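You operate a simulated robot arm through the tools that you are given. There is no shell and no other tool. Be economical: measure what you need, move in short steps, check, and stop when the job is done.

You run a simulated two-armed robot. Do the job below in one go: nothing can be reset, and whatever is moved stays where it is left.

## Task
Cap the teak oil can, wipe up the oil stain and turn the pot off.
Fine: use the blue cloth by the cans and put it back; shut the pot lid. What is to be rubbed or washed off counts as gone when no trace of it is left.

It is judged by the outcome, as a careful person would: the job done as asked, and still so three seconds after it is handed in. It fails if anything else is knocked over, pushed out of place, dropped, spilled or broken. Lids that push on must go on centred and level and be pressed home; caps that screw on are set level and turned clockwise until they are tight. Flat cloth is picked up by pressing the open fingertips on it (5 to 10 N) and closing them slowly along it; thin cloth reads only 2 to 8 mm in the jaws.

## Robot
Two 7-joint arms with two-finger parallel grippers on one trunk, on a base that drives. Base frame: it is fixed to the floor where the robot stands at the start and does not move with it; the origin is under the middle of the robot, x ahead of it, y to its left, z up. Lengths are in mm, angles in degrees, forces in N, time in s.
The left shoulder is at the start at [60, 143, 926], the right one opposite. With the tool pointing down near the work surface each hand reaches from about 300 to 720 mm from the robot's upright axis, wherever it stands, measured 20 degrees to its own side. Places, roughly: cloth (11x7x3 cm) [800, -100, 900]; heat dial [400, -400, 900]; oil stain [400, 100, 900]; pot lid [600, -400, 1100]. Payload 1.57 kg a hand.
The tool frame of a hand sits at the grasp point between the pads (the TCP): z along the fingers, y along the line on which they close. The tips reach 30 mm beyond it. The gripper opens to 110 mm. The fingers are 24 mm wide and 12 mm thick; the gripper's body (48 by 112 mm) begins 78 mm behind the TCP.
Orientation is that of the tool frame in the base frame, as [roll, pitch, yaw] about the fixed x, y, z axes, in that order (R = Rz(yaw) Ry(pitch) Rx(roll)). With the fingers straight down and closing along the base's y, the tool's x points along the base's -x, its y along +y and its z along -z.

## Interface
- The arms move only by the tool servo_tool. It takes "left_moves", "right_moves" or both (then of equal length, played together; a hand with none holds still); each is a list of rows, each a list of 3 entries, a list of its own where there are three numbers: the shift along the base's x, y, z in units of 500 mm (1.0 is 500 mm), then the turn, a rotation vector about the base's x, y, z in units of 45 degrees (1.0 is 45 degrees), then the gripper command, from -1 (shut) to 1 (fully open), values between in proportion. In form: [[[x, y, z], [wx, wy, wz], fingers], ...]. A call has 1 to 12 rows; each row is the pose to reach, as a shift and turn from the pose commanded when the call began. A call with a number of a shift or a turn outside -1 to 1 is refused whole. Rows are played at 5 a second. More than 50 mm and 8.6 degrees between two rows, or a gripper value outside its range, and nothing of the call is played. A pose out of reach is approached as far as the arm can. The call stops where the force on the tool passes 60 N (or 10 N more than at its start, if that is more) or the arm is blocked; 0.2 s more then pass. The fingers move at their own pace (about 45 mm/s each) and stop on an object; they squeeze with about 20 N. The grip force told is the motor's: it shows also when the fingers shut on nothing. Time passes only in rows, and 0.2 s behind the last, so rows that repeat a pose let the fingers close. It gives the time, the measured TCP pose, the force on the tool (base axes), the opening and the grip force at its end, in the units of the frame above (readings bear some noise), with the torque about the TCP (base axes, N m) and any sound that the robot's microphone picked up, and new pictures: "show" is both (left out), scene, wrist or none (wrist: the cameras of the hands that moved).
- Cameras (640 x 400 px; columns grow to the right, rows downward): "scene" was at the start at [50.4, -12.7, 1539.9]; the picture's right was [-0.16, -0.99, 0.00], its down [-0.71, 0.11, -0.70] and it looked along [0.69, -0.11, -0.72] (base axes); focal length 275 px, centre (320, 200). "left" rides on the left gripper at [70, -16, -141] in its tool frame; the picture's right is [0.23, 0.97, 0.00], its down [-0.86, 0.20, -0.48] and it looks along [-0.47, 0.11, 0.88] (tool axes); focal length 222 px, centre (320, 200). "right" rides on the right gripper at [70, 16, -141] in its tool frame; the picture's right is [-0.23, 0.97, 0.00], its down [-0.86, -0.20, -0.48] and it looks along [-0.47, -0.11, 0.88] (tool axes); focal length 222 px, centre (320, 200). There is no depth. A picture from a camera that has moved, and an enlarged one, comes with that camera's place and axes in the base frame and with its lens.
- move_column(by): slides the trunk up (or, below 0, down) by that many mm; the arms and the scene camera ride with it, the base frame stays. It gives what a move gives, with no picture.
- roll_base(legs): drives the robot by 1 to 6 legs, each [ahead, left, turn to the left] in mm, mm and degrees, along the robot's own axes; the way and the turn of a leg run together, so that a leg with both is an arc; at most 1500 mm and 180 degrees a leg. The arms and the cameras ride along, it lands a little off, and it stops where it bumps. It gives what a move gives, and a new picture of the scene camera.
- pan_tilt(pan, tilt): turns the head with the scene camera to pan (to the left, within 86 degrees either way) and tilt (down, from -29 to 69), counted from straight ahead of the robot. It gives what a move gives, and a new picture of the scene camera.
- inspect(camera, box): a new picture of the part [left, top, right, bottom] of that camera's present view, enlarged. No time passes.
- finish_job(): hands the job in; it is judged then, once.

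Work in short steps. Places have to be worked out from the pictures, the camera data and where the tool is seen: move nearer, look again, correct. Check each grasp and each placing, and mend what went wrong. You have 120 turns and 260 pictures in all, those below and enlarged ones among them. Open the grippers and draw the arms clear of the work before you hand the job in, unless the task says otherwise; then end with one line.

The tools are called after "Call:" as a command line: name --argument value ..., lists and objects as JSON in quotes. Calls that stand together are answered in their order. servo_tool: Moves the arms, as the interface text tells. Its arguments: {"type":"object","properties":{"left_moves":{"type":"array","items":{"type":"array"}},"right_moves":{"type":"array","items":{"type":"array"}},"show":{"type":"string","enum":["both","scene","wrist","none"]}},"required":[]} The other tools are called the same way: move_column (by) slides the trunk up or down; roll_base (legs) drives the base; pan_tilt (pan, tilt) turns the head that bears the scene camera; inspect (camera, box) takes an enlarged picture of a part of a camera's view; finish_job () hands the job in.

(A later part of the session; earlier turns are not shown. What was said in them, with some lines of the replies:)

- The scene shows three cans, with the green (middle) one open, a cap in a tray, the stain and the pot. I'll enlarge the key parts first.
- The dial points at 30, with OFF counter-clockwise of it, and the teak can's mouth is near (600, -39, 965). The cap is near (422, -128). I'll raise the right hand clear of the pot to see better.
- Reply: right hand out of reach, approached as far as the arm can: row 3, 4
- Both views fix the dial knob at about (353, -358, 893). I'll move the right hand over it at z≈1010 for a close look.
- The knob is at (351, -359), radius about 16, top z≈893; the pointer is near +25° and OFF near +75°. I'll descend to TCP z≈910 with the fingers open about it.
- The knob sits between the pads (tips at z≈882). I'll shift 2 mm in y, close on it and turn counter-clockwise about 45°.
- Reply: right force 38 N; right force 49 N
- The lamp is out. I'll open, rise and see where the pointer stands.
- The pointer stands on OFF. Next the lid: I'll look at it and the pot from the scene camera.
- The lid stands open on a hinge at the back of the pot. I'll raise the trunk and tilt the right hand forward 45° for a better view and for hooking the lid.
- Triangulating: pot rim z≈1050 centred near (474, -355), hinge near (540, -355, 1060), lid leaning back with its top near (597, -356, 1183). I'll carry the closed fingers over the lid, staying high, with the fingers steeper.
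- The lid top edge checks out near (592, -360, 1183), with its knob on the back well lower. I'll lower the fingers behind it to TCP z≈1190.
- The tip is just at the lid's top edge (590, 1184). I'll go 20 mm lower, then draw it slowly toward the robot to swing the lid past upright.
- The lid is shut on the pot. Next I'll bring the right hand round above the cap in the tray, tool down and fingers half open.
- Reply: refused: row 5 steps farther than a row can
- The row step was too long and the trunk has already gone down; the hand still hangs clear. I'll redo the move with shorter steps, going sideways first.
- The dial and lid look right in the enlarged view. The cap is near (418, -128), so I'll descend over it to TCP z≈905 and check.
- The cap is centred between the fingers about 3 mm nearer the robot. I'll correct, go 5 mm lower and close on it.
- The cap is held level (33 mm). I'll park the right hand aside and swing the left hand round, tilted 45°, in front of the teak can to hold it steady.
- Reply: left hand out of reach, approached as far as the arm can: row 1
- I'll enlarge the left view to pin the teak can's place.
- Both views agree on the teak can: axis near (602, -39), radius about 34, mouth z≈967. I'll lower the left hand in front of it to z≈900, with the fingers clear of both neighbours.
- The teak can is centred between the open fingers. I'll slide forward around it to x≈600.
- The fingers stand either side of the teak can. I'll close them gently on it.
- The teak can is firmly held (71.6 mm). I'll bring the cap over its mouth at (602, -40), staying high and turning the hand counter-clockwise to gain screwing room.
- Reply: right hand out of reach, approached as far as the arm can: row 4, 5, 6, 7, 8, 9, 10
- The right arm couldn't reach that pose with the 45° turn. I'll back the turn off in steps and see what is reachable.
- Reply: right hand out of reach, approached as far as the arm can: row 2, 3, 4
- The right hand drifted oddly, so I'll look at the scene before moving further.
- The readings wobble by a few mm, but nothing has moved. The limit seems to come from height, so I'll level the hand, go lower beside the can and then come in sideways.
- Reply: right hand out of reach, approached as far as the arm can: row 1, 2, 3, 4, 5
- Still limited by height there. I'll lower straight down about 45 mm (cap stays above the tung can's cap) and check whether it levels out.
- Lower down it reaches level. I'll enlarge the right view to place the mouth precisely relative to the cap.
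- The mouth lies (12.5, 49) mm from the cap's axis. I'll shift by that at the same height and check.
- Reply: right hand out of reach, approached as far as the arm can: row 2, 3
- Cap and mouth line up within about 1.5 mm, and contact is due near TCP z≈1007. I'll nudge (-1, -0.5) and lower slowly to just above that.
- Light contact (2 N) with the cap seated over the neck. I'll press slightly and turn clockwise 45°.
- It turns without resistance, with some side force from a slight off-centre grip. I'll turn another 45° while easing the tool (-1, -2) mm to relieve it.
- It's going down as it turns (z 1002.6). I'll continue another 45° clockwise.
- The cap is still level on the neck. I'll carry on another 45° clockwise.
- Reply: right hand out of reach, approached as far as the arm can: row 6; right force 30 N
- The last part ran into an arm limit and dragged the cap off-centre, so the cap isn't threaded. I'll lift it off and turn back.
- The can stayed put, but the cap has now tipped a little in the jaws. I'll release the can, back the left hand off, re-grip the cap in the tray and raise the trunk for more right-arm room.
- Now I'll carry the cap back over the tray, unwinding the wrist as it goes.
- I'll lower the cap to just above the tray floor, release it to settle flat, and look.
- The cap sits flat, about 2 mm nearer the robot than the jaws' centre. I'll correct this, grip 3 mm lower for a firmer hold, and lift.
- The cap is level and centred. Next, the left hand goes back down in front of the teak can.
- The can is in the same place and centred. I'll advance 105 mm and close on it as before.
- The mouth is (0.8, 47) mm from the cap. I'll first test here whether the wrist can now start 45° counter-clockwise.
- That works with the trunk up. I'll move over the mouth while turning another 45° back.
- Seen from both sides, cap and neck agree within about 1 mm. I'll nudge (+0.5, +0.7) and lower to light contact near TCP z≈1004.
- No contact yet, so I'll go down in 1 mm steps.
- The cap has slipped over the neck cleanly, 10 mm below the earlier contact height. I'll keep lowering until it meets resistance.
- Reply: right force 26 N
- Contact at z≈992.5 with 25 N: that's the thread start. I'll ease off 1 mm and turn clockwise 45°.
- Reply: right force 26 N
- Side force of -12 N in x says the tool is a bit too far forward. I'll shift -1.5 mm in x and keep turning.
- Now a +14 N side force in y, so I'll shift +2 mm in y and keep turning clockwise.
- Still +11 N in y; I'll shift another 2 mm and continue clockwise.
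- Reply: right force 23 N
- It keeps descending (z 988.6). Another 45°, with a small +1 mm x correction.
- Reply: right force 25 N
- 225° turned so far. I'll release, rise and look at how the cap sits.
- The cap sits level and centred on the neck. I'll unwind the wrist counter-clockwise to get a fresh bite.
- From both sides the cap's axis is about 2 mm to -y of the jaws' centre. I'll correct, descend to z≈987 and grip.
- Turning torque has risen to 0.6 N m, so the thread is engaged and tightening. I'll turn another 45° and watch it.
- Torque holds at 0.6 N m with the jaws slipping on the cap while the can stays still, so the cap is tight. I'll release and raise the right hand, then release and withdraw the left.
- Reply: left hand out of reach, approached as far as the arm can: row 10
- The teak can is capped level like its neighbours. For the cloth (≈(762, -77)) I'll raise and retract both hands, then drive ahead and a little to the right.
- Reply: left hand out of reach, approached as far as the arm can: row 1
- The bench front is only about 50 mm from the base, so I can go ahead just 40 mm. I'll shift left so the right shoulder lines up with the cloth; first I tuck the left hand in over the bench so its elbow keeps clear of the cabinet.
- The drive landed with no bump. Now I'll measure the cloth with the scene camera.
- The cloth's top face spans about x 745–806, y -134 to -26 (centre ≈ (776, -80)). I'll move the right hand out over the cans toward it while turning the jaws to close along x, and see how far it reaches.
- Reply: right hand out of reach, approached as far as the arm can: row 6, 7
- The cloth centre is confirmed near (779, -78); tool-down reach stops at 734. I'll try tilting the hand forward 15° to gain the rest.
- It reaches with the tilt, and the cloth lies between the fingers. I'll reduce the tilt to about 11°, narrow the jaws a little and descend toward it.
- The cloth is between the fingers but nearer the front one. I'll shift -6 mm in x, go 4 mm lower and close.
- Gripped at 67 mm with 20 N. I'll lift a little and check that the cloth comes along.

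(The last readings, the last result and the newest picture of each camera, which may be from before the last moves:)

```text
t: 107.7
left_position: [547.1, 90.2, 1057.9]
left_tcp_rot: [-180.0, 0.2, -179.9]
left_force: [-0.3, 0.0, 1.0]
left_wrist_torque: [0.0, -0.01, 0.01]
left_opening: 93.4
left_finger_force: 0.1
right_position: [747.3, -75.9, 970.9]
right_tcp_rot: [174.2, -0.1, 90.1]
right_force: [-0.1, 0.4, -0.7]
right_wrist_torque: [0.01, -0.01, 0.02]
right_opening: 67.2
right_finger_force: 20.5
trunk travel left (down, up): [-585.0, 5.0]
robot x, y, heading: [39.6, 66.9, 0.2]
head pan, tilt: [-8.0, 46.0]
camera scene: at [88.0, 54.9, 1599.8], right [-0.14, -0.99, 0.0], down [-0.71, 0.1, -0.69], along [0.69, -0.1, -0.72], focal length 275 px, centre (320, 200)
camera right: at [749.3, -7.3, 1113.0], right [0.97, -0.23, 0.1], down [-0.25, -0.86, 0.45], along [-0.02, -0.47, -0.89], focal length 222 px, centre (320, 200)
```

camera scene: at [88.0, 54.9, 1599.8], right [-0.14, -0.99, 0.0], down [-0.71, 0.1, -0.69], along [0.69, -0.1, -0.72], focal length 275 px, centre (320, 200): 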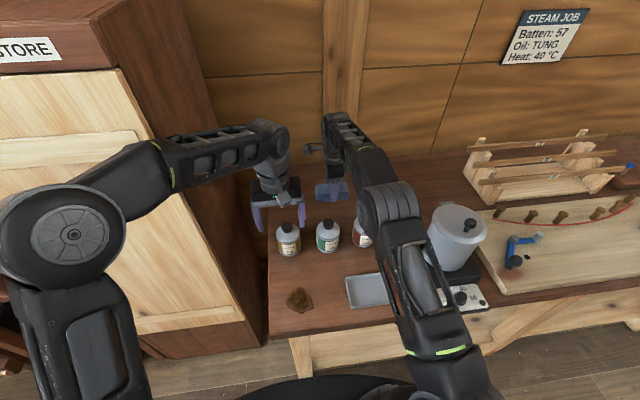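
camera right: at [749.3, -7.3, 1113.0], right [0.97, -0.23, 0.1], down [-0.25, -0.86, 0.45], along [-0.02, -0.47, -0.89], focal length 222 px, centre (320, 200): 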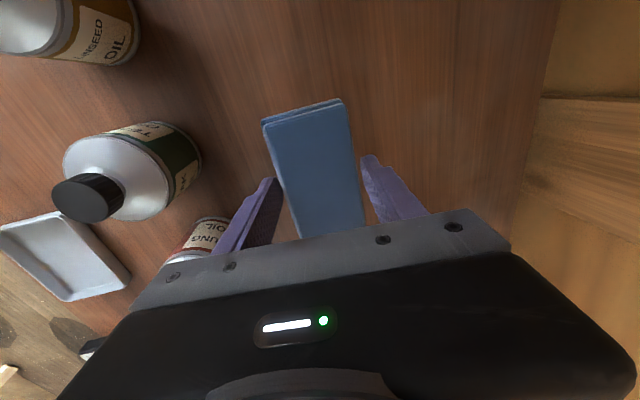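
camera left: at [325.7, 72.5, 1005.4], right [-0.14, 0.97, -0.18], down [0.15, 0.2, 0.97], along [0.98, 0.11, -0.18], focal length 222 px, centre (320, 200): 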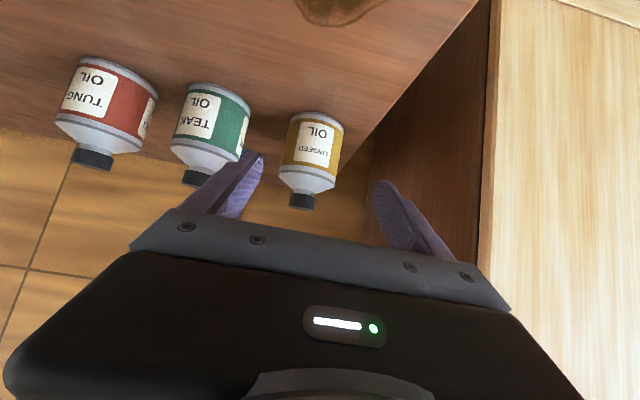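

The cloth is firmly held. I'll carry it back over the cans (bottom above their caps) and round to above the stain near (418, 66).

Call:
servo_tool --right_moves '[[[-0.06, 0, 0.06], [0, 0, 0], -1], [[-0.12, 0, 0.12], [0, 0, 0], -1], [[-0.2, 0, 0.16], [0, 0, 0], -1], [[-0.29, 0, 0.17], [0, 0, 0], -1], [[-0.38, 0, 0.17], [0, 0, 0], -1], [[-0.47, 0, 0.17], [0, 0, 0], -1], [[-0.55, 0.03, 0.16], [0, 0, 0], -1]]'

```text
t: 109.3
left_position: [546.1, 91.3, 1058.1]
left_tcp_rot: [179.9, 0.3, -179.8]
left_force: [-0.4, 0.6, 1.1]
left_wrist_torque: [-0.02, 0.0, 0.0]
left_opening: 93.6
left_finger_force: 0.2
right_position: [470.2, -62.7, 1049.9]
right_tcp_rot: [174.1, -0.1, 90.2]
right_force: [0.9, -0.4, -1.1]
right_wrist_torque: [0.01, 0.03, -0.03]
right_opening: 66.7
right_finger_force: 20.3
trunk travel left (down, up): [-585.0, 5.0]
robot x, y, heading: [37.9, 63.2, 0.1]
head pan, tilt: [-8.0, 46.0]
camera scene: at [87.5, 55.1, 1599.9], right [-0.14, -0.99, 0.0], down [-0.71, 0.1, -0.69], along [0.69, -0.1, -0.72], focal length 275 px, centre (320, 200)
camera right: at [472.2, 6.6, 1192.4], right [0.97, -0.23, 0.1], down [-0.25, -0.86, 0.45], along [-0.02, -0.46, -0.89], focal length 222 px, centre (320, 200)
```

scene: 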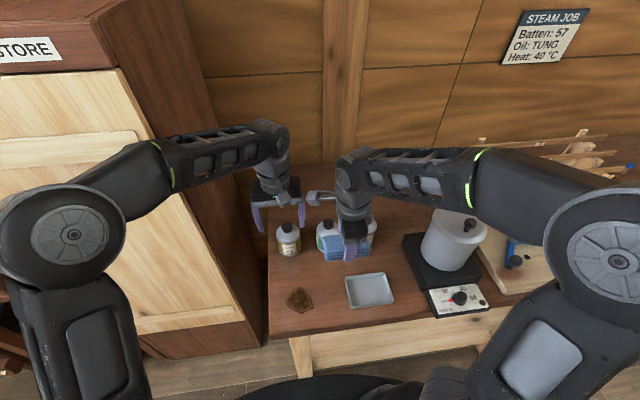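
right: 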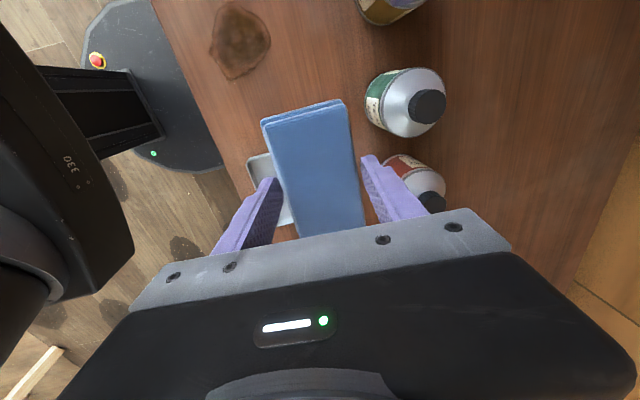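

The stain spans about x 388–457, y 34–105 (centre (422, 70)). I'll move the cloth above it and restore the gripping tilt so its underside is level.

Call:
servo_tool --right_moves '[[[-0.04, 0.07, -0.02], [0, -0.04, 0], -1], [[-0.08, 0.14, -0.05], [0, -0.08, 0], -1], [[-0.096, 0.2, -0.1], [0, -0.12, 0], -1], [[-0.096, 0.25, -0.15], [0, -0.12, 0], -1], [[-0.096, 0.268, -0.2], [0, -0.12, 0], -1], [[-0.096, 0.268, -0.24], [0, -0.12, 0], -1], [[-0.096, 0.268, -0.24], [0, -0.12, 0], -1]]'

```text
t: 110.9
left_position: [547.8, 90.8, 1058.1]
left_tcp_rot: [-179.9, 0.2, -179.9]
left_force: [-0.1, 0.0, 0.5]
left_wrist_torque: [0.02, -0.02, -0.02]
left_opening: 93.3
left_finger_force: 0.0
right_position: [424.3, 71.6, 929.3]
right_tcp_rot: [168.8, -0.1, 90.1]
right_force: [0.2, 0.4, -0.6]
right_wrist_torque: [-0.03, -0.01, 0.02]
right_opening: 66.6
right_finger_force: 20.0
trunk travel left (down, up): [-585.0, 5.0]
robot x, y, heading: [40.9, 67.2, 0.1]
head pan, tilt: [-8.0, 46.0]
camera scene: at [88.1, 54.8, 1599.8], right [-0.14, -0.99, 0.0], down [-0.71, 0.1, -0.69], along [0.69, -0.1, -0.72], focal length 275 px, centre (320, 200)
camera right: at [412.1, 140.7, 1071.0], right [0.96, -0.23, 0.19], down [-0.29, -0.86, 0.43], along [0.07, -0.46, -0.88], focal length 222 px, centre (320, 200)
```

scene: 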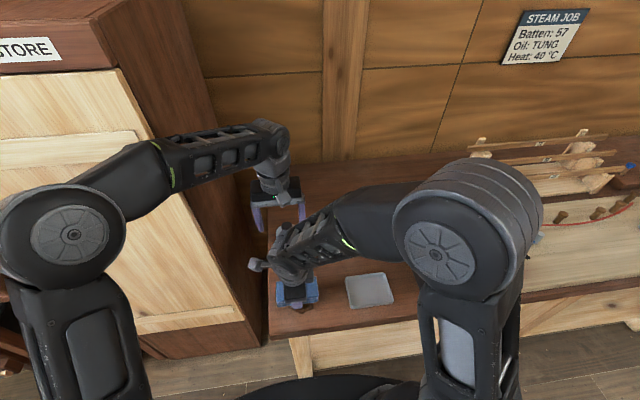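
right: 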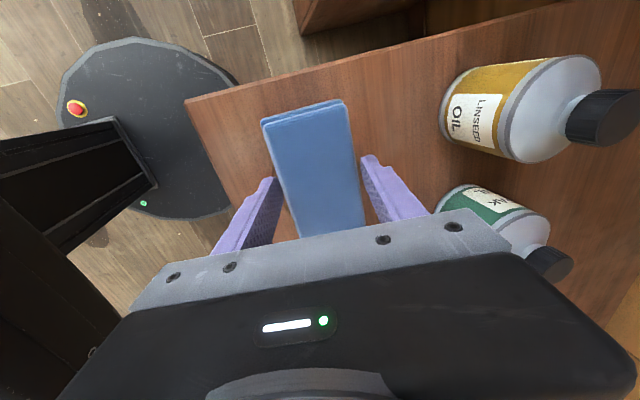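

I'll lower the cloth to contact.

Call:
servo_tool --right_moves '[[[0, 0, -0.03], [0, 0, 0], -1], [[0, 0, -0.045], [0, 0, 0], -1], [[0, 0, -0.052], [0, 0, 0], -1], [[0, 0, -0.056], [0, 0, 0], -1]]' --show "none"

```text
t: 111.9
left_position: [547.3, 91.3, 1057.8]
left_tcp_rot: [179.9, 0.1, -179.9]
left_force: [-0.4, 0.6, 0.6]
left_wrist_torque: [0.01, -0.01, -0.03]
left_opening: 93.5
left_finger_force: 0.0
right_position: [425.9, 72.1, 902.1]
right_tcp_rot: [168.7, -0.1, 90.0]
right_force: [-0.1, -1.6, 2.8]
right_wrist_torque: [0.03, 0.12, -0.04]
right_opening: 66.8
right_finger_force: 20.0
trunk travel left (down, up): [-585.0, 5.0]
robot x, y, heading: [36.7, 67.0, 0.2]
head pan, tilt: [-8.0, 46.0]
```

Light contact at z≈902. I'll press about 2 mm more and rub back and forth along x.

Call:
servo_tool --right_moves '[[[0, 0, -0.004], [0, 0, 0], -1], [[-0.04, 0, -0.004], [0, 0, 0], -1], [[-0.08, 0, -0.004], [0, 0, 0], -1], [[-0.04, 0, -0.004], [0, 0, 0], -1], [[0, 0, -0.004], [0, 0, 0], -1], [[0.04, 0, -0.004], [0, 0, 0], -1], [[0.08, 0, -0.004], [0, 0, 0], -1], [[0.04, 0, -0.004], [0, 0, 0], -1], [[0, 0, -0.004], [0, 0, 0], -1], [[-0.04, 0, -0.004], [0, 0, 0], -1], [[-0.08, 0, -0.004], [0, 0, 0], -1], [[-0.04, 0, -0.004], [0, 0, 0], -1]]' --show "none"

Call:
servo_tool --right_moves '[[[0.02, 0, 0], [0, 0, 0], -1], [[0.06, 0, 0], [0, 0, 0], -1], [[0.1, 0, 0], [0, 0, 0], -1], [[0.14, 0, 0], [0, 0, 0], -1], [[0.19, 0, 0], [0, 0, 0], -1]]' --show "scene"

Call:
inspect --camera "scene" --box '[250, 250, 370, 340]'

```text
t: 114.5
left_position: [546.3, 89.9, 1058.4]
left_tcp_rot: [-180.0, 0.3, -179.9]
left_force: [-0.1, 0.4, 0.9]
left_wrist_torque: [0.0, -0.01, -0.02]
left_opening: 93.6
left_finger_force: 0.0
right_position: [400.6, 72.6, 900.5]
right_tcp_rot: [168.9, 0.1, 90.0]
right_force: [-13.2, 1.5, 26.6]
right_wrist_torque: [-0.23, 1.09, -0.19]
right_opening: 67.0
right_finger_force: 20.1
trunk travel left (down, up): [-585.0, 5.0]
robot x, y, heading: [36.9, 65.5, 0.0]
head pan, tilt: [-8.0, 46.0]
```

```text
t: 115.7
left_position: [546.0, 91.8, 1057.9]
left_tcp_rot: [180.0, 0.3, -179.9]
left_force: [0.7, 0.1, -0.5]
left_wrist_torque: [-0.05, -0.02, 0.02]
left_opening: 93.7
left_finger_force: 0.1
right_position: [498.9, 73.3, 899.9]
right_tcp_rot: [168.8, -0.1, 90.2]
right_force: [-4.8, -0.5, 13.7]
right_wrist_torque: [-0.04, 0.6, -0.07]
right_opening: 67.5
right_finger_force: 20.3
trunk travel left (down, up): [-585.0, 5.0]
robot x, y, heading: [38.0, 64.7, 0.2]
head pan, tilt: [-8.0, 46.0]
camera scene: at [86.4, 54.9, 1599.9], right [-0.14, -0.99, 0.0], down [-0.71, 0.1, -0.7], along [0.69, -0.1, -0.72], focal length 275 px, centre (320, 200)
```

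scene: 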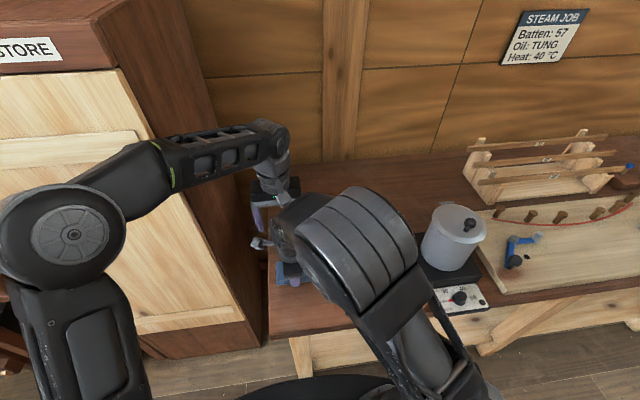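

```text
4.44 times, centred on (310, 295) of scene
camera zoom: at [86.4, 54.9, 1599.9], right [-0.14, -0.99, 0.0], down [-0.71, 0.1, -0.7], along [0.69, -0.1, -0.72], focal length 1223 px, centre (364, -222)
```

zoom: 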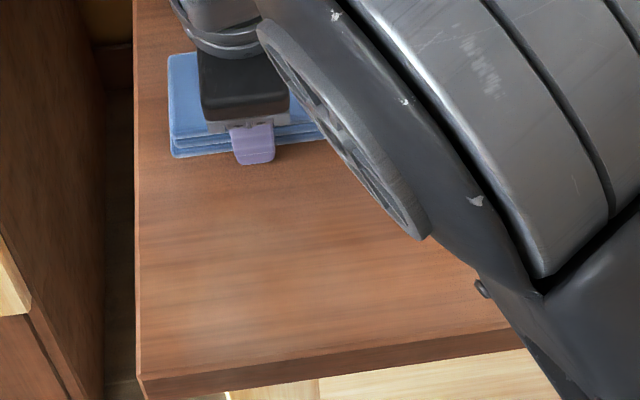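

The wiped area shows clean wood. I'll make a few more strokes at slightly different y for safety, then lift and check.

Call:
servo_tool --right_moves '[[[-0.04, -0.02, 0], [0, 0, 0], -1], [[-0.09, -0.03, 0], [0, 0, 0], -1], [[-0.14, -0.03, 0], [0, 0, 0], -1], [[-0.19, -0.03, 0], [0, 0, 0], -1], [[-0.23, -0.02, 0], [0, 0, 0], -1], [[-0.19, 0.01, 0], [0, 0, 0], -1], [[-0.14, 0.02, 0], [0, 0, 0], -1], [[-0.09, 0.02, 0], [0, 0, 0], -1], [[-0.04, 0.01, 0], [0, 0, 0], -1], [[0, -0.02, 0.0], [0, 0, 0], -1]]' --show "none"

Call:
servo_tool --right_moves '[[[0, 0, 0.05], [0, 0, 0], -1], [[0, -0.05, 0.11], [0, 0, 0], -1], [[0, -0.12, 0.17], [0, 0, 0], -1], [[0, -0.2, 0.22], [0, 0, 0], -1], [[0, -0.27, 0.28], [0, 0, 0], -1]]'

Call:
inspect --camera "scene" --box '[250, 250, 370, 340]'

Call:
inspect --camera "right" --box '[120, 0, 360, 130]'

```text
t: 117.9
left_position: [549.1, 91.4, 1058.1]
left_tcp_rot: [179.8, 0.2, -179.9]
left_force: [0.1, 1.1, -1.2]
left_wrist_torque: [-0.01, 0.03, 0.01]
left_opening: 93.6
left_finger_force: 0.1
right_position: [503.4, 59.8, 901.7]
right_tcp_rot: [168.8, -0.1, 90.1]
right_force: [-0.3, -1.1, -0.3]
right_wrist_torque: [0.01, -0.01, 0.03]
right_opening: 67.4
right_finger_force: 19.9
trunk travel left (down, up): [-585.0, 5.0]
robot x, y, heading: [40.9, 66.2, -0.1]
head pan, tilt: [-8.0, 46.0]
```

```text
t: 118.5
left_position: [552.9, 87.9, 1068.2]
left_tcp_rot: [-179.1, 1.4, -179.3]
left_force: [0.6, -0.5, 0.4]
left_wrist_torque: [-0.06, 0.09, -0.01]
left_opening: 93.6
left_finger_force: 0.0
right_position: [491.3, 39.2, 942.3]
right_tcp_rot: [169.7, 0.6, 90.4]
right_force: [0.2, 0.0, -0.3]
right_wrist_torque: [0.0, 0.0, 0.01]
right_opening: 67.2
right_finger_force: 20.4
trunk travel left (down, up): [-585.0, 5.0]
robot x, y, heading: [39.5, 66.2, 0.2]
head pan, tilt: [-8.0, 46.0]
stopped in row 2 (left hand): the force on the tool passed its limit (the readings are from after the stop); the commanded pose is now the measured one
camera scene: at [88.3, 54.5, 1599.8], right [-0.14, -0.99, 0.0], down [-0.71, 0.1, -0.69], along [0.69, -0.1, -0.72], focal length 275 px, centre (320, 200)
camera right: at [483.8, 111.2, 1083.4], right [0.96, -0.22, 0.17], down [-0.28, -0.85, 0.44], along [0.05, -0.47, -0.88], focal length 222 px, centre (320, 200)
```

scene: 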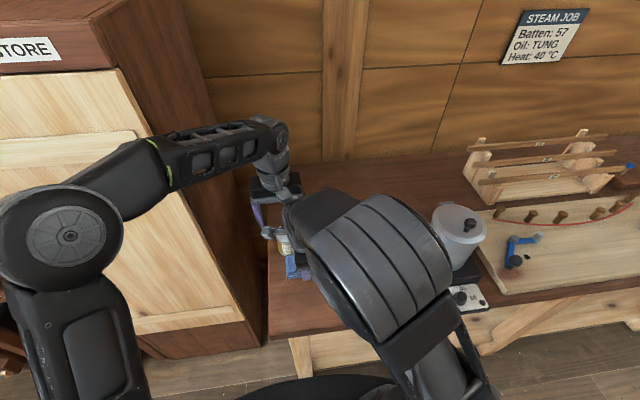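
right: 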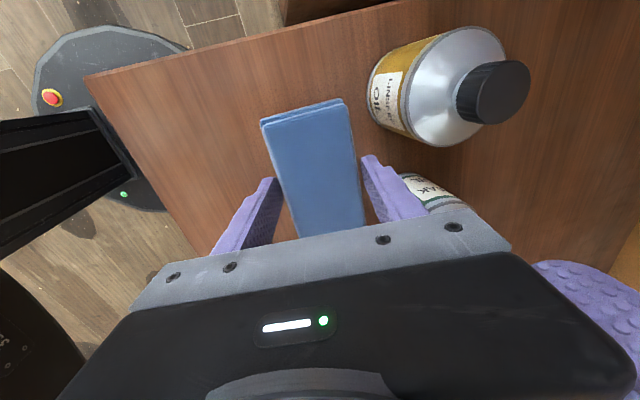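

```text
4.44 times, centred on (310, 295) of scene
camera zoom: at [88.3, 54.5, 1599.8], right [-0.14, -0.99, 0.0], down [-0.71, 0.1, -0.69], along [0.69, -0.1, -0.72], focal length 1223 px, centre (364, -222)
```

zoom: 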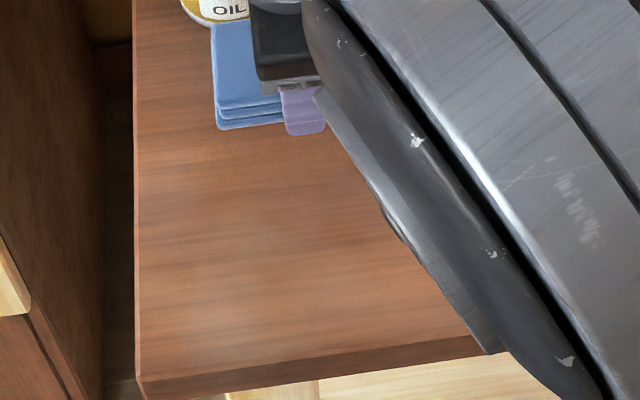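

```text
2.67 times, centred on (240, 65) of right
camera zoom: at [483.8, 111.2, 1083.4], right [0.96, -0.22, 0.17], down [-0.28, -0.85, 0.44], along [0.05, -0.47, -0.88], focal length 592 px, centre (533, 560)
```

zoom: 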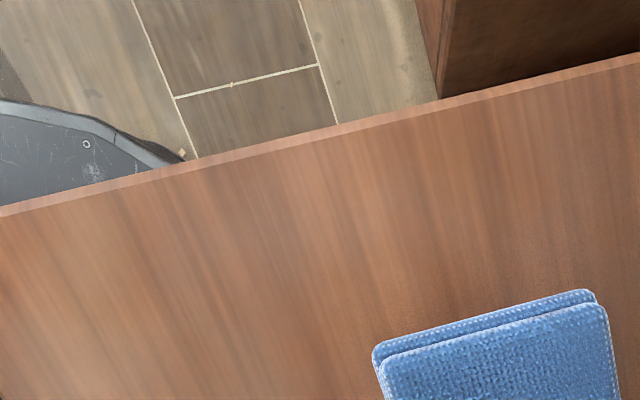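

The stain is gone. The lift brushed the left hand and stopped safely; I'll draw the right hand back low and away from it before rising.

Call:
servo_tool --right_moves '[[[-0.05, -0.03, 0], [0, 0, 0], -1], [[-0.1, -0.08, 0.01], [0, 0, 0], -1], [[-0.12, -0.16, 0.03], [0, 0, 0], -1], [[-0.12, -0.24, 0.06], [0, 0, 0], -1], [[-0.1, -0.27, 0.14], [0, 0, 0], -1], [[-0.06, -0.28, 0.21], [0, 0, 0], -1]]'

Call:
inspect --camera "scene" --box '[250, 210, 390, 340]'

```text
t: 119.9
left_position: [553.1, 88.9, 1068.2]
left_tcp_rot: [-179.3, 1.3, -179.4]
left_force: [0.5, -0.8, 0.1]
left_wrist_torque: [0.01, 0.0, -0.02]
left_opening: 93.4
left_finger_force: 0.1
right_position: [464.2, -99.6, 1046.5]
right_tcp_rot: [169.8, 0.5, 90.4]
right_force: [0.4, -0.1, 0.1]
right_wrist_torque: [-0.01, 0.03, -0.04]
right_opening: 67.0
right_finger_force: 19.6
trunk travel left (down, up): [-585.0, 5.0]
robot x, y, heading: [33.8, 65.6, 0.2]
head pan, tilt: [-8.0, 46.0]
camera scene: at [88.8, 55.1, 1599.8], right [-0.14, -0.99, 0.0], down [-0.71, 0.1, -0.69], along [0.69, -0.1, -0.72], focal length 275 px, centre (320, 200)
camera right: at [455.0, -28.7, 1188.0], right [0.96, -0.22, 0.17], down [-0.27, -0.85, 0.45], along [0.05, -0.48, -0.88], focal length 222 px, centre (320, 200)
```

scene: 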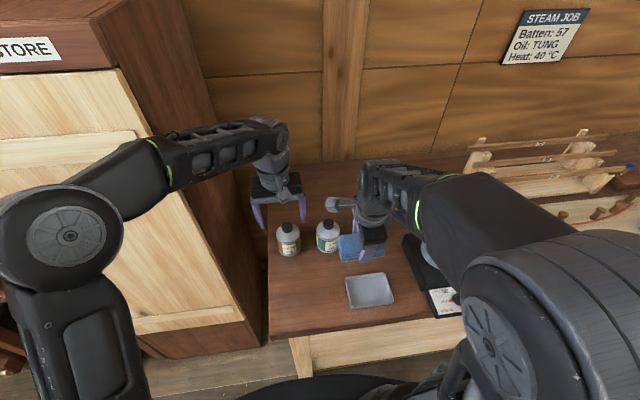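
right: 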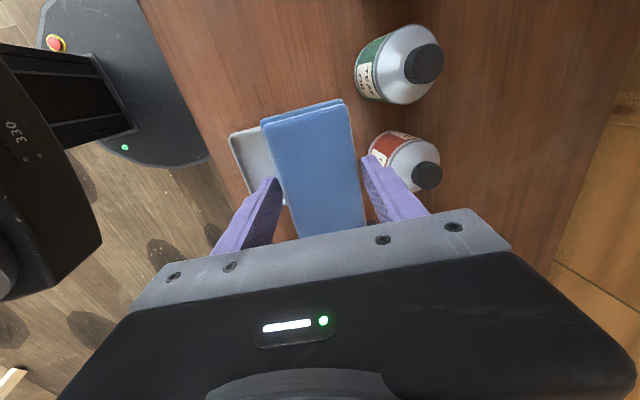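

```text
3.08 times, centred on (320, 275) of scene
camera zoom: at [88.8, 55.1, 1599.8], right [-0.14, -0.99, 0.0], down [-0.71, 0.1, -0.69], along [0.69, -0.1, -0.72], focal length 847 px, centre (320, -31)
```

zoom: 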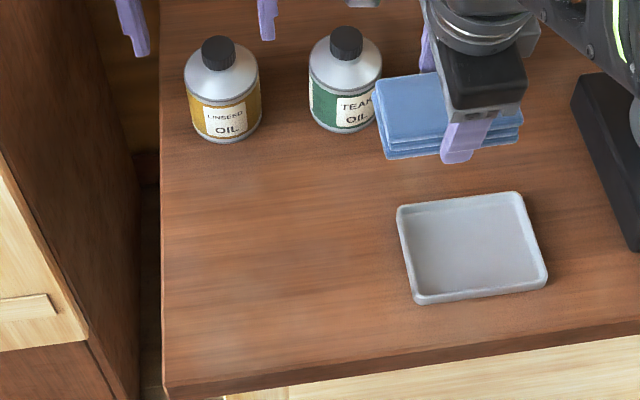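

The bench is clean where the stain was. I'll carry the cloth back over the cans to its original spot (773, -78).

Call:
servo_tool --right_moves '[[[0.08, 0.02, 0.01], [0.013, -0.01, 0], -1], [[0.17, 0.04, 0.01], [0.013, -0.02, 0], -1], [[0.26, 0.044, 0.01], [0.013, -0.02, 0], -1], [[0.35, 0.044, 0.01], [0.013, -0.02, 0], -1], [[0.43, 0.044, -0.01], [0.013, -0.02, 0], -1], [[0.49, 0.044, -0.07], [0.013, -0.02, 0], -1], [[0.54, 0.044, -0.14], [0.013, -0.02, 0], -1], [[0.59, 0.044, -0.21], [0.013, -0.02, 0], -1], [[0.617, 0.044, -0.25], [0.013, -0.02, 0], -1], [[0.617, 0.044, -0.25], [0.013, -0.02, 0], -1]]'

```text
t: 122.1
left_position: [552.1, 88.3, 1068.4]
left_tcp_rot: [-179.2, 1.3, -179.4]
left_force: [-0.5, 0.0, 0.2]
left_wrist_torque: [0.0, -0.01, 0.04]
left_opening: 93.6
left_finger_force: 0.1
right_position: [772.8, -77.1, 921.7]
right_tcp_rot: [168.9, 0.0, 90.4]
right_force: [-0.1, 1.2, -0.2]
right_wrist_torque: [0.01, 0.05, -0.01]
right_opening: 67.3
right_finger_force: 20.1
trunk travel left (down, up): [-585.0, 5.0]
robot x, y, heading: [35.3, 64.6, 0.1]
head pan, tilt: [-8.0, 46.0]
camera scene: at [88.2, 55.0, 1599.8], right [-0.14, -0.99, 0.0], down [-0.71, 0.1, -0.69], along [0.69, -0.1, -0.72], focal length 275 px, centre (320, 200)
camera right: at [760.6, -7.6, 1063.8], right [0.96, -0.22, 0.19], down [-0.28, -0.86, 0.43], along [0.07, -0.47, -0.88], focal length 222 px, centre (320, 200)
```

scene: 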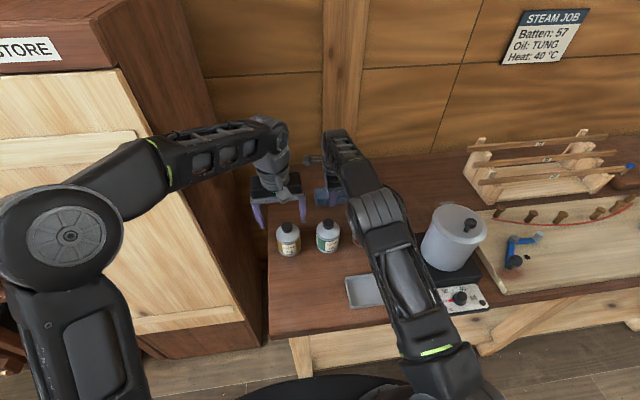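
right: 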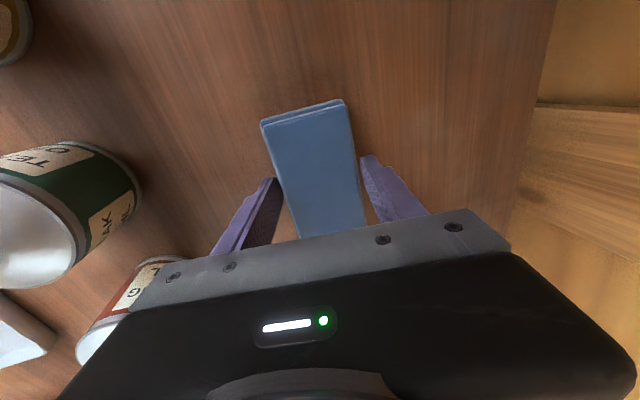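

It hangs right over its original place. I'll set it down at z≈902, open, and rise straight up.

Call:
servo_tool --right_moves '[[[0, 0, -0.02], [0, 0, 0], -1], [[0, 0, -0.034], [0, 0, 0], -1], [[0, 0, -0.039], [0, 0, 0], -1], [[0, 0, -0.039], [0, 0, 0], 0.3], [[0, 0, -0.039], [0, 0, 0], 0.55], [[0, 0, -0.02], [0, 0, 0], 0.55], [[0, 0, 0.05], [0, 0, 0], 0.55]]'

Call:
inspect --camera "right" --box '[160, 40, 480, 240]'

```text
t: 123.7
left_position: [551.9, 88.1, 1067.8]
left_tcp_rot: [-179.2, 1.4, -179.5]
left_force: [-0.7, -0.1, 0.0]
left_wrist_torque: [-0.01, 0.01, 0.03]
left_opening: 93.5
left_finger_force: 0.1
right_position: [772.7, -77.4, 949.6]
right_tcp_rot: [168.9, 0.1, 90.4]
right_force: [-0.1, 0.1, -1.0]
right_wrist_torque: [0.04, 0.0, 0.0]
right_opening: 85.3
right_finger_force: 0.1
trunk travel left (down, up): [-585.0, 5.0]
robot x, y, heading: [39.3, 67.7, -0.1]
head pan, tilt: [-8.0, 46.0]
camera scene: at [87.7, 55.0, 1599.8], right [-0.14, -0.99, 0.0], down [-0.71, 0.1, -0.69], along [0.69, -0.1, -0.72], focal length 275 px, centre (320, 200)
camera right: at [760.4, -8.3, 1090.8], right [0.96, -0.22, 0.19], down [-0.28, -0.86, 0.43], along [0.07, -0.47, -0.88], focal length 222 px, centre (320, 200)
```

scene: 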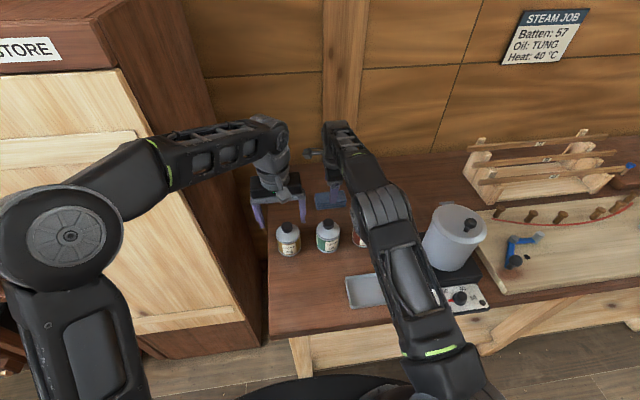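
right: 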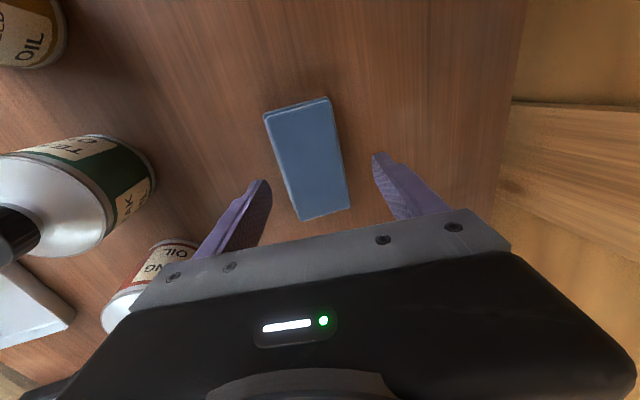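

```text
2.00 times, centred on (320, 140) of right
camera zoom: at [760.4, -8.3, 1090.8], right [0.96, -0.22, 0.19], down [-0.28, -0.86, 0.43], along [0.07, -0.47, -0.88], focal length 444 px, centre (320, 320)
```

zoom: 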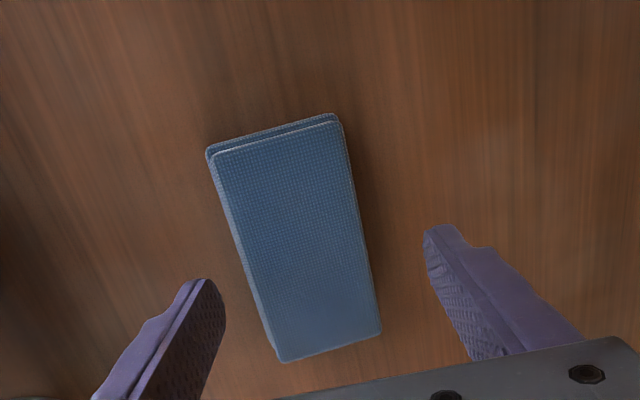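

The cloth is back flat in its place. I'll withdraw the right hand the way it came.

Call:
servo_tool --right_moves '[[[-0.03, 0, 0.07], [0, 0.04, 0], 0.55], [[-0.08, 0, 0.14], [0, 0.1, 0], 0.55], [[-0.14, 0, 0.19], [0, 0.15, 0], 0.55], [[-0.22, 0, 0.2], [0, 0.2, 0], 0.55], [[-0.31, 0, 0.2], [0, 0.25, 0], 0.55], [[-0.4, 0, 0.2], [0, 0.25, 0], 0.55], [[-0.49, 0, 0.2], [0, 0.25, 0], 0.55], [[-0.57, -0.03, 0.2], [0, 0.25, 0], 0.7], [[-0.63, -0.09, 0.2], [0, 0.25, 0], 0.9], [[-0.68, -0.16, 0.2], [0, 0.25, 0], 1]]' --show "none"

Call:
roll_base --legs '[[-80, 0, 0]]'

Call:
inspect --camera "scene" --box '[250, 150, 400, 330]'

Call:
inspect --camera "scene" --box '[380, 150, 560, 300]'

```text
t: 125.9
left_position: [552.2, 86.8, 1068.7]
left_tcp_rot: [-179.2, 1.4, -179.4]
left_force: [-0.6, 0.3, 0.6]
left_wrist_torque: [-0.02, -0.04, 0.01]
left_opening: 93.6
left_finger_force: 0.1
right_position: [433.1, -158.6, 1047.7]
right_tcp_rot: [-180.0, -0.2, 90.3]
right_force: [-0.4, 0.0, 0.2]
right_wrist_torque: [0.01, -0.01, 0.0]
right_opening: 110.0
right_finger_force: 0.1
trunk travel left (down, up): [-585.0, 5.0]
robot x, y, heading: [36.0, 63.7, 0.3]
head pan, tilt: [-8.0, 46.0]
```

```text
t: 126.9
left_position: [469.6, 88.2, 1068.7]
left_tcp_rot: [-179.2, 1.4, -179.5]
left_force: [-0.5, 0.2, 0.6]
left_wrist_torque: [0.06, -0.02, -0.01]
left_opening: 93.6
left_finger_force: 0.1
right_position: [351.8, -159.3, 1048.8]
right_tcp_rot: [-179.9, 0.0, 90.3]
right_force: [-0.2, 1.0, 0.2]
right_wrist_torque: [0.02, -0.04, 0.04]
right_opening: 110.1
right_finger_force: 0.0
trunk travel left (down, up): [-585.0, 5.0]
robot x, y, heading: [-42.2, 64.9, 0.2]
head pan, tilt: [-8.0, 46.0]
camera scene: at [4.6, 54.8, 1599.9], right [-0.14, -0.99, 0.0], down [-0.71, 0.1, -0.7], along [0.69, -0.1, -0.72], focal length 275 px, centre (320, 200)
```

scene: 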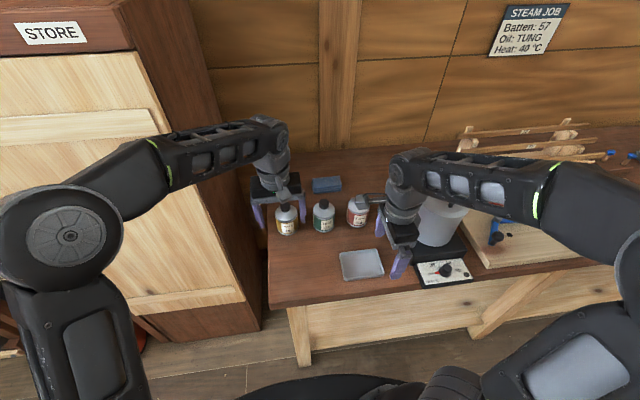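

```text
2.22 times, centred on (325, 240) of scene
camera zoom: at [4.6, 54.8, 1599.9], right [-0.14, -0.99, 0.0], down [-0.71, 0.1, -0.7], along [0.69, -0.1, -0.72], focal length 612 px, centre (309, 111)
```

zoom: 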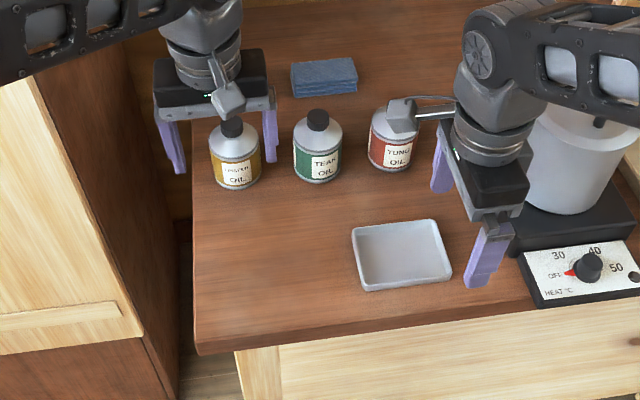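

```text
2.67 times, centred on (470, 225) of scene
camera zoom: at [4.6, 54.8, 1599.9], right [-0.14, -0.99, 0.0], down [-0.71, 0.1, -0.7], along [0.69, -0.1, -0.72], focal length 734 px, centre (-80, 133)
```

zoom: 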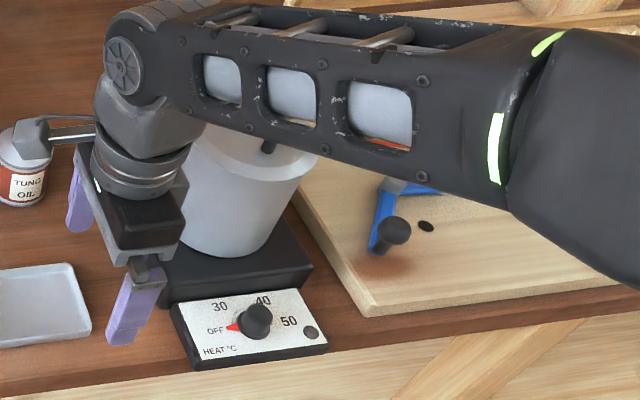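

Everything looks in order: teak capped, bench clean, cloth back, dial on OFF, lid shut. I'll back the robot off a bit more so the arms are clear.

Call:
servo_tool --left_moves '[[[0, 0, 0], [0, 0, 0], 1], [[0, 0, 0], [0, 0, 0], 1]]' --show "none"

Call:
roll_base --legs '[[-200, 0, 0]]'

Call:
inspect --camera "scene" --box '[240, 120, 520, 290]'

```text
t: 127.5
left_position: [471.5, 88.2, 1067.4]
left_tcp_rot: [-179.2, 1.3, -179.5]
left_force: [0.7, 0.3, -0.3]
left_wrist_torque: [0.0, 0.01, 0.05]
left_opening: 110.1
left_finger_force: 0.0
right_position: [352.6, -159.2, 1048.3]
right_tcp_rot: [-179.9, 0.0, 90.4]
right_force: [0.5, 0.1, -0.7]
right_wrist_torque: [-0.01, 0.01, 0.01]
right_opening: 110.0
right_finger_force: 0.0
trunk travel left (down, up): [-585.0, 5.0]
robot x, y, heading: [-43.9, 64.9, 0.0]
head pan, tilt: [-8.0, 46.0]
```

```text
t: 129.1
left_position: [268.0, 87.7, 1068.1]
left_tcp_rot: [-179.2, 1.4, -179.4]
left_force: [0.0, -0.4, -0.1]
left_wrist_torque: [0.03, -0.03, 0.0]
left_opening: 110.1
left_finger_force: 0.0
right_position: [150.9, -158.2, 1048.2]
right_tcp_rot: [-179.9, 0.0, 90.4]
right_force: [-0.9, -0.6, 0.0]
right_wrist_torque: [-0.04, -0.03, -0.04]
right_opening: 110.1
right_finger_force: 0.0
trunk travel left (down, up): [-585.0, 5.0]
robot x, y, heading: [-248.2, 64.1, 0.3]
head pan, tilt: [-8.0, 46.0]
camera scene: at [-196.7, 54.6, 1599.9], right [-0.14, -0.99, 0.0], down [-0.71, 0.1, -0.7], along [0.69, -0.1, -0.72], focal length 275 px, centre (320, 200)
```

scene: 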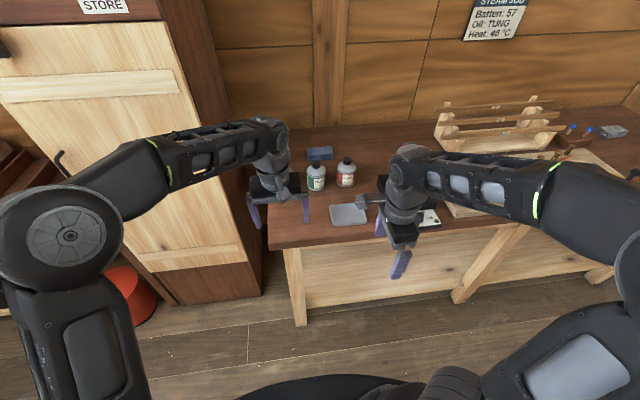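

```text
2.29 times, centred on (380, 205) of scene
camera zoom: at [-196.7, 54.6, 1599.9], right [-0.14, -0.99, 0.0], down [-0.71, 0.1, -0.7], along [0.69, -0.1, -0.72], focal length 629 px, centre (183, 189)
```

zoom: 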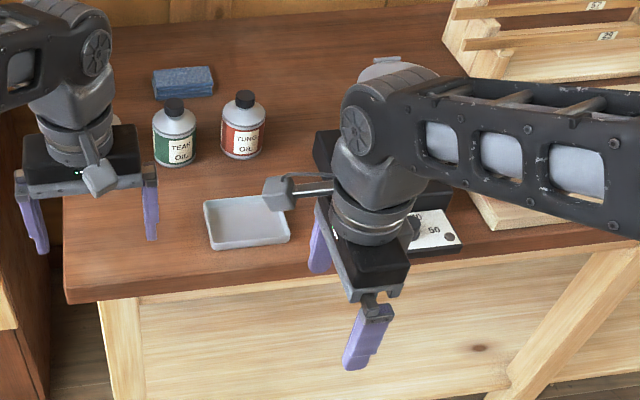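

The arms are clear with the grippers open and everything is in place, so I'm handing the job in.

Call:
finish_job

```text
The job is handed in.
```

The teak oil can is capped tight, the oil stain is wiped away, the blue cloth is back by the cans, the dial is on OFF and the pot lid is shut.
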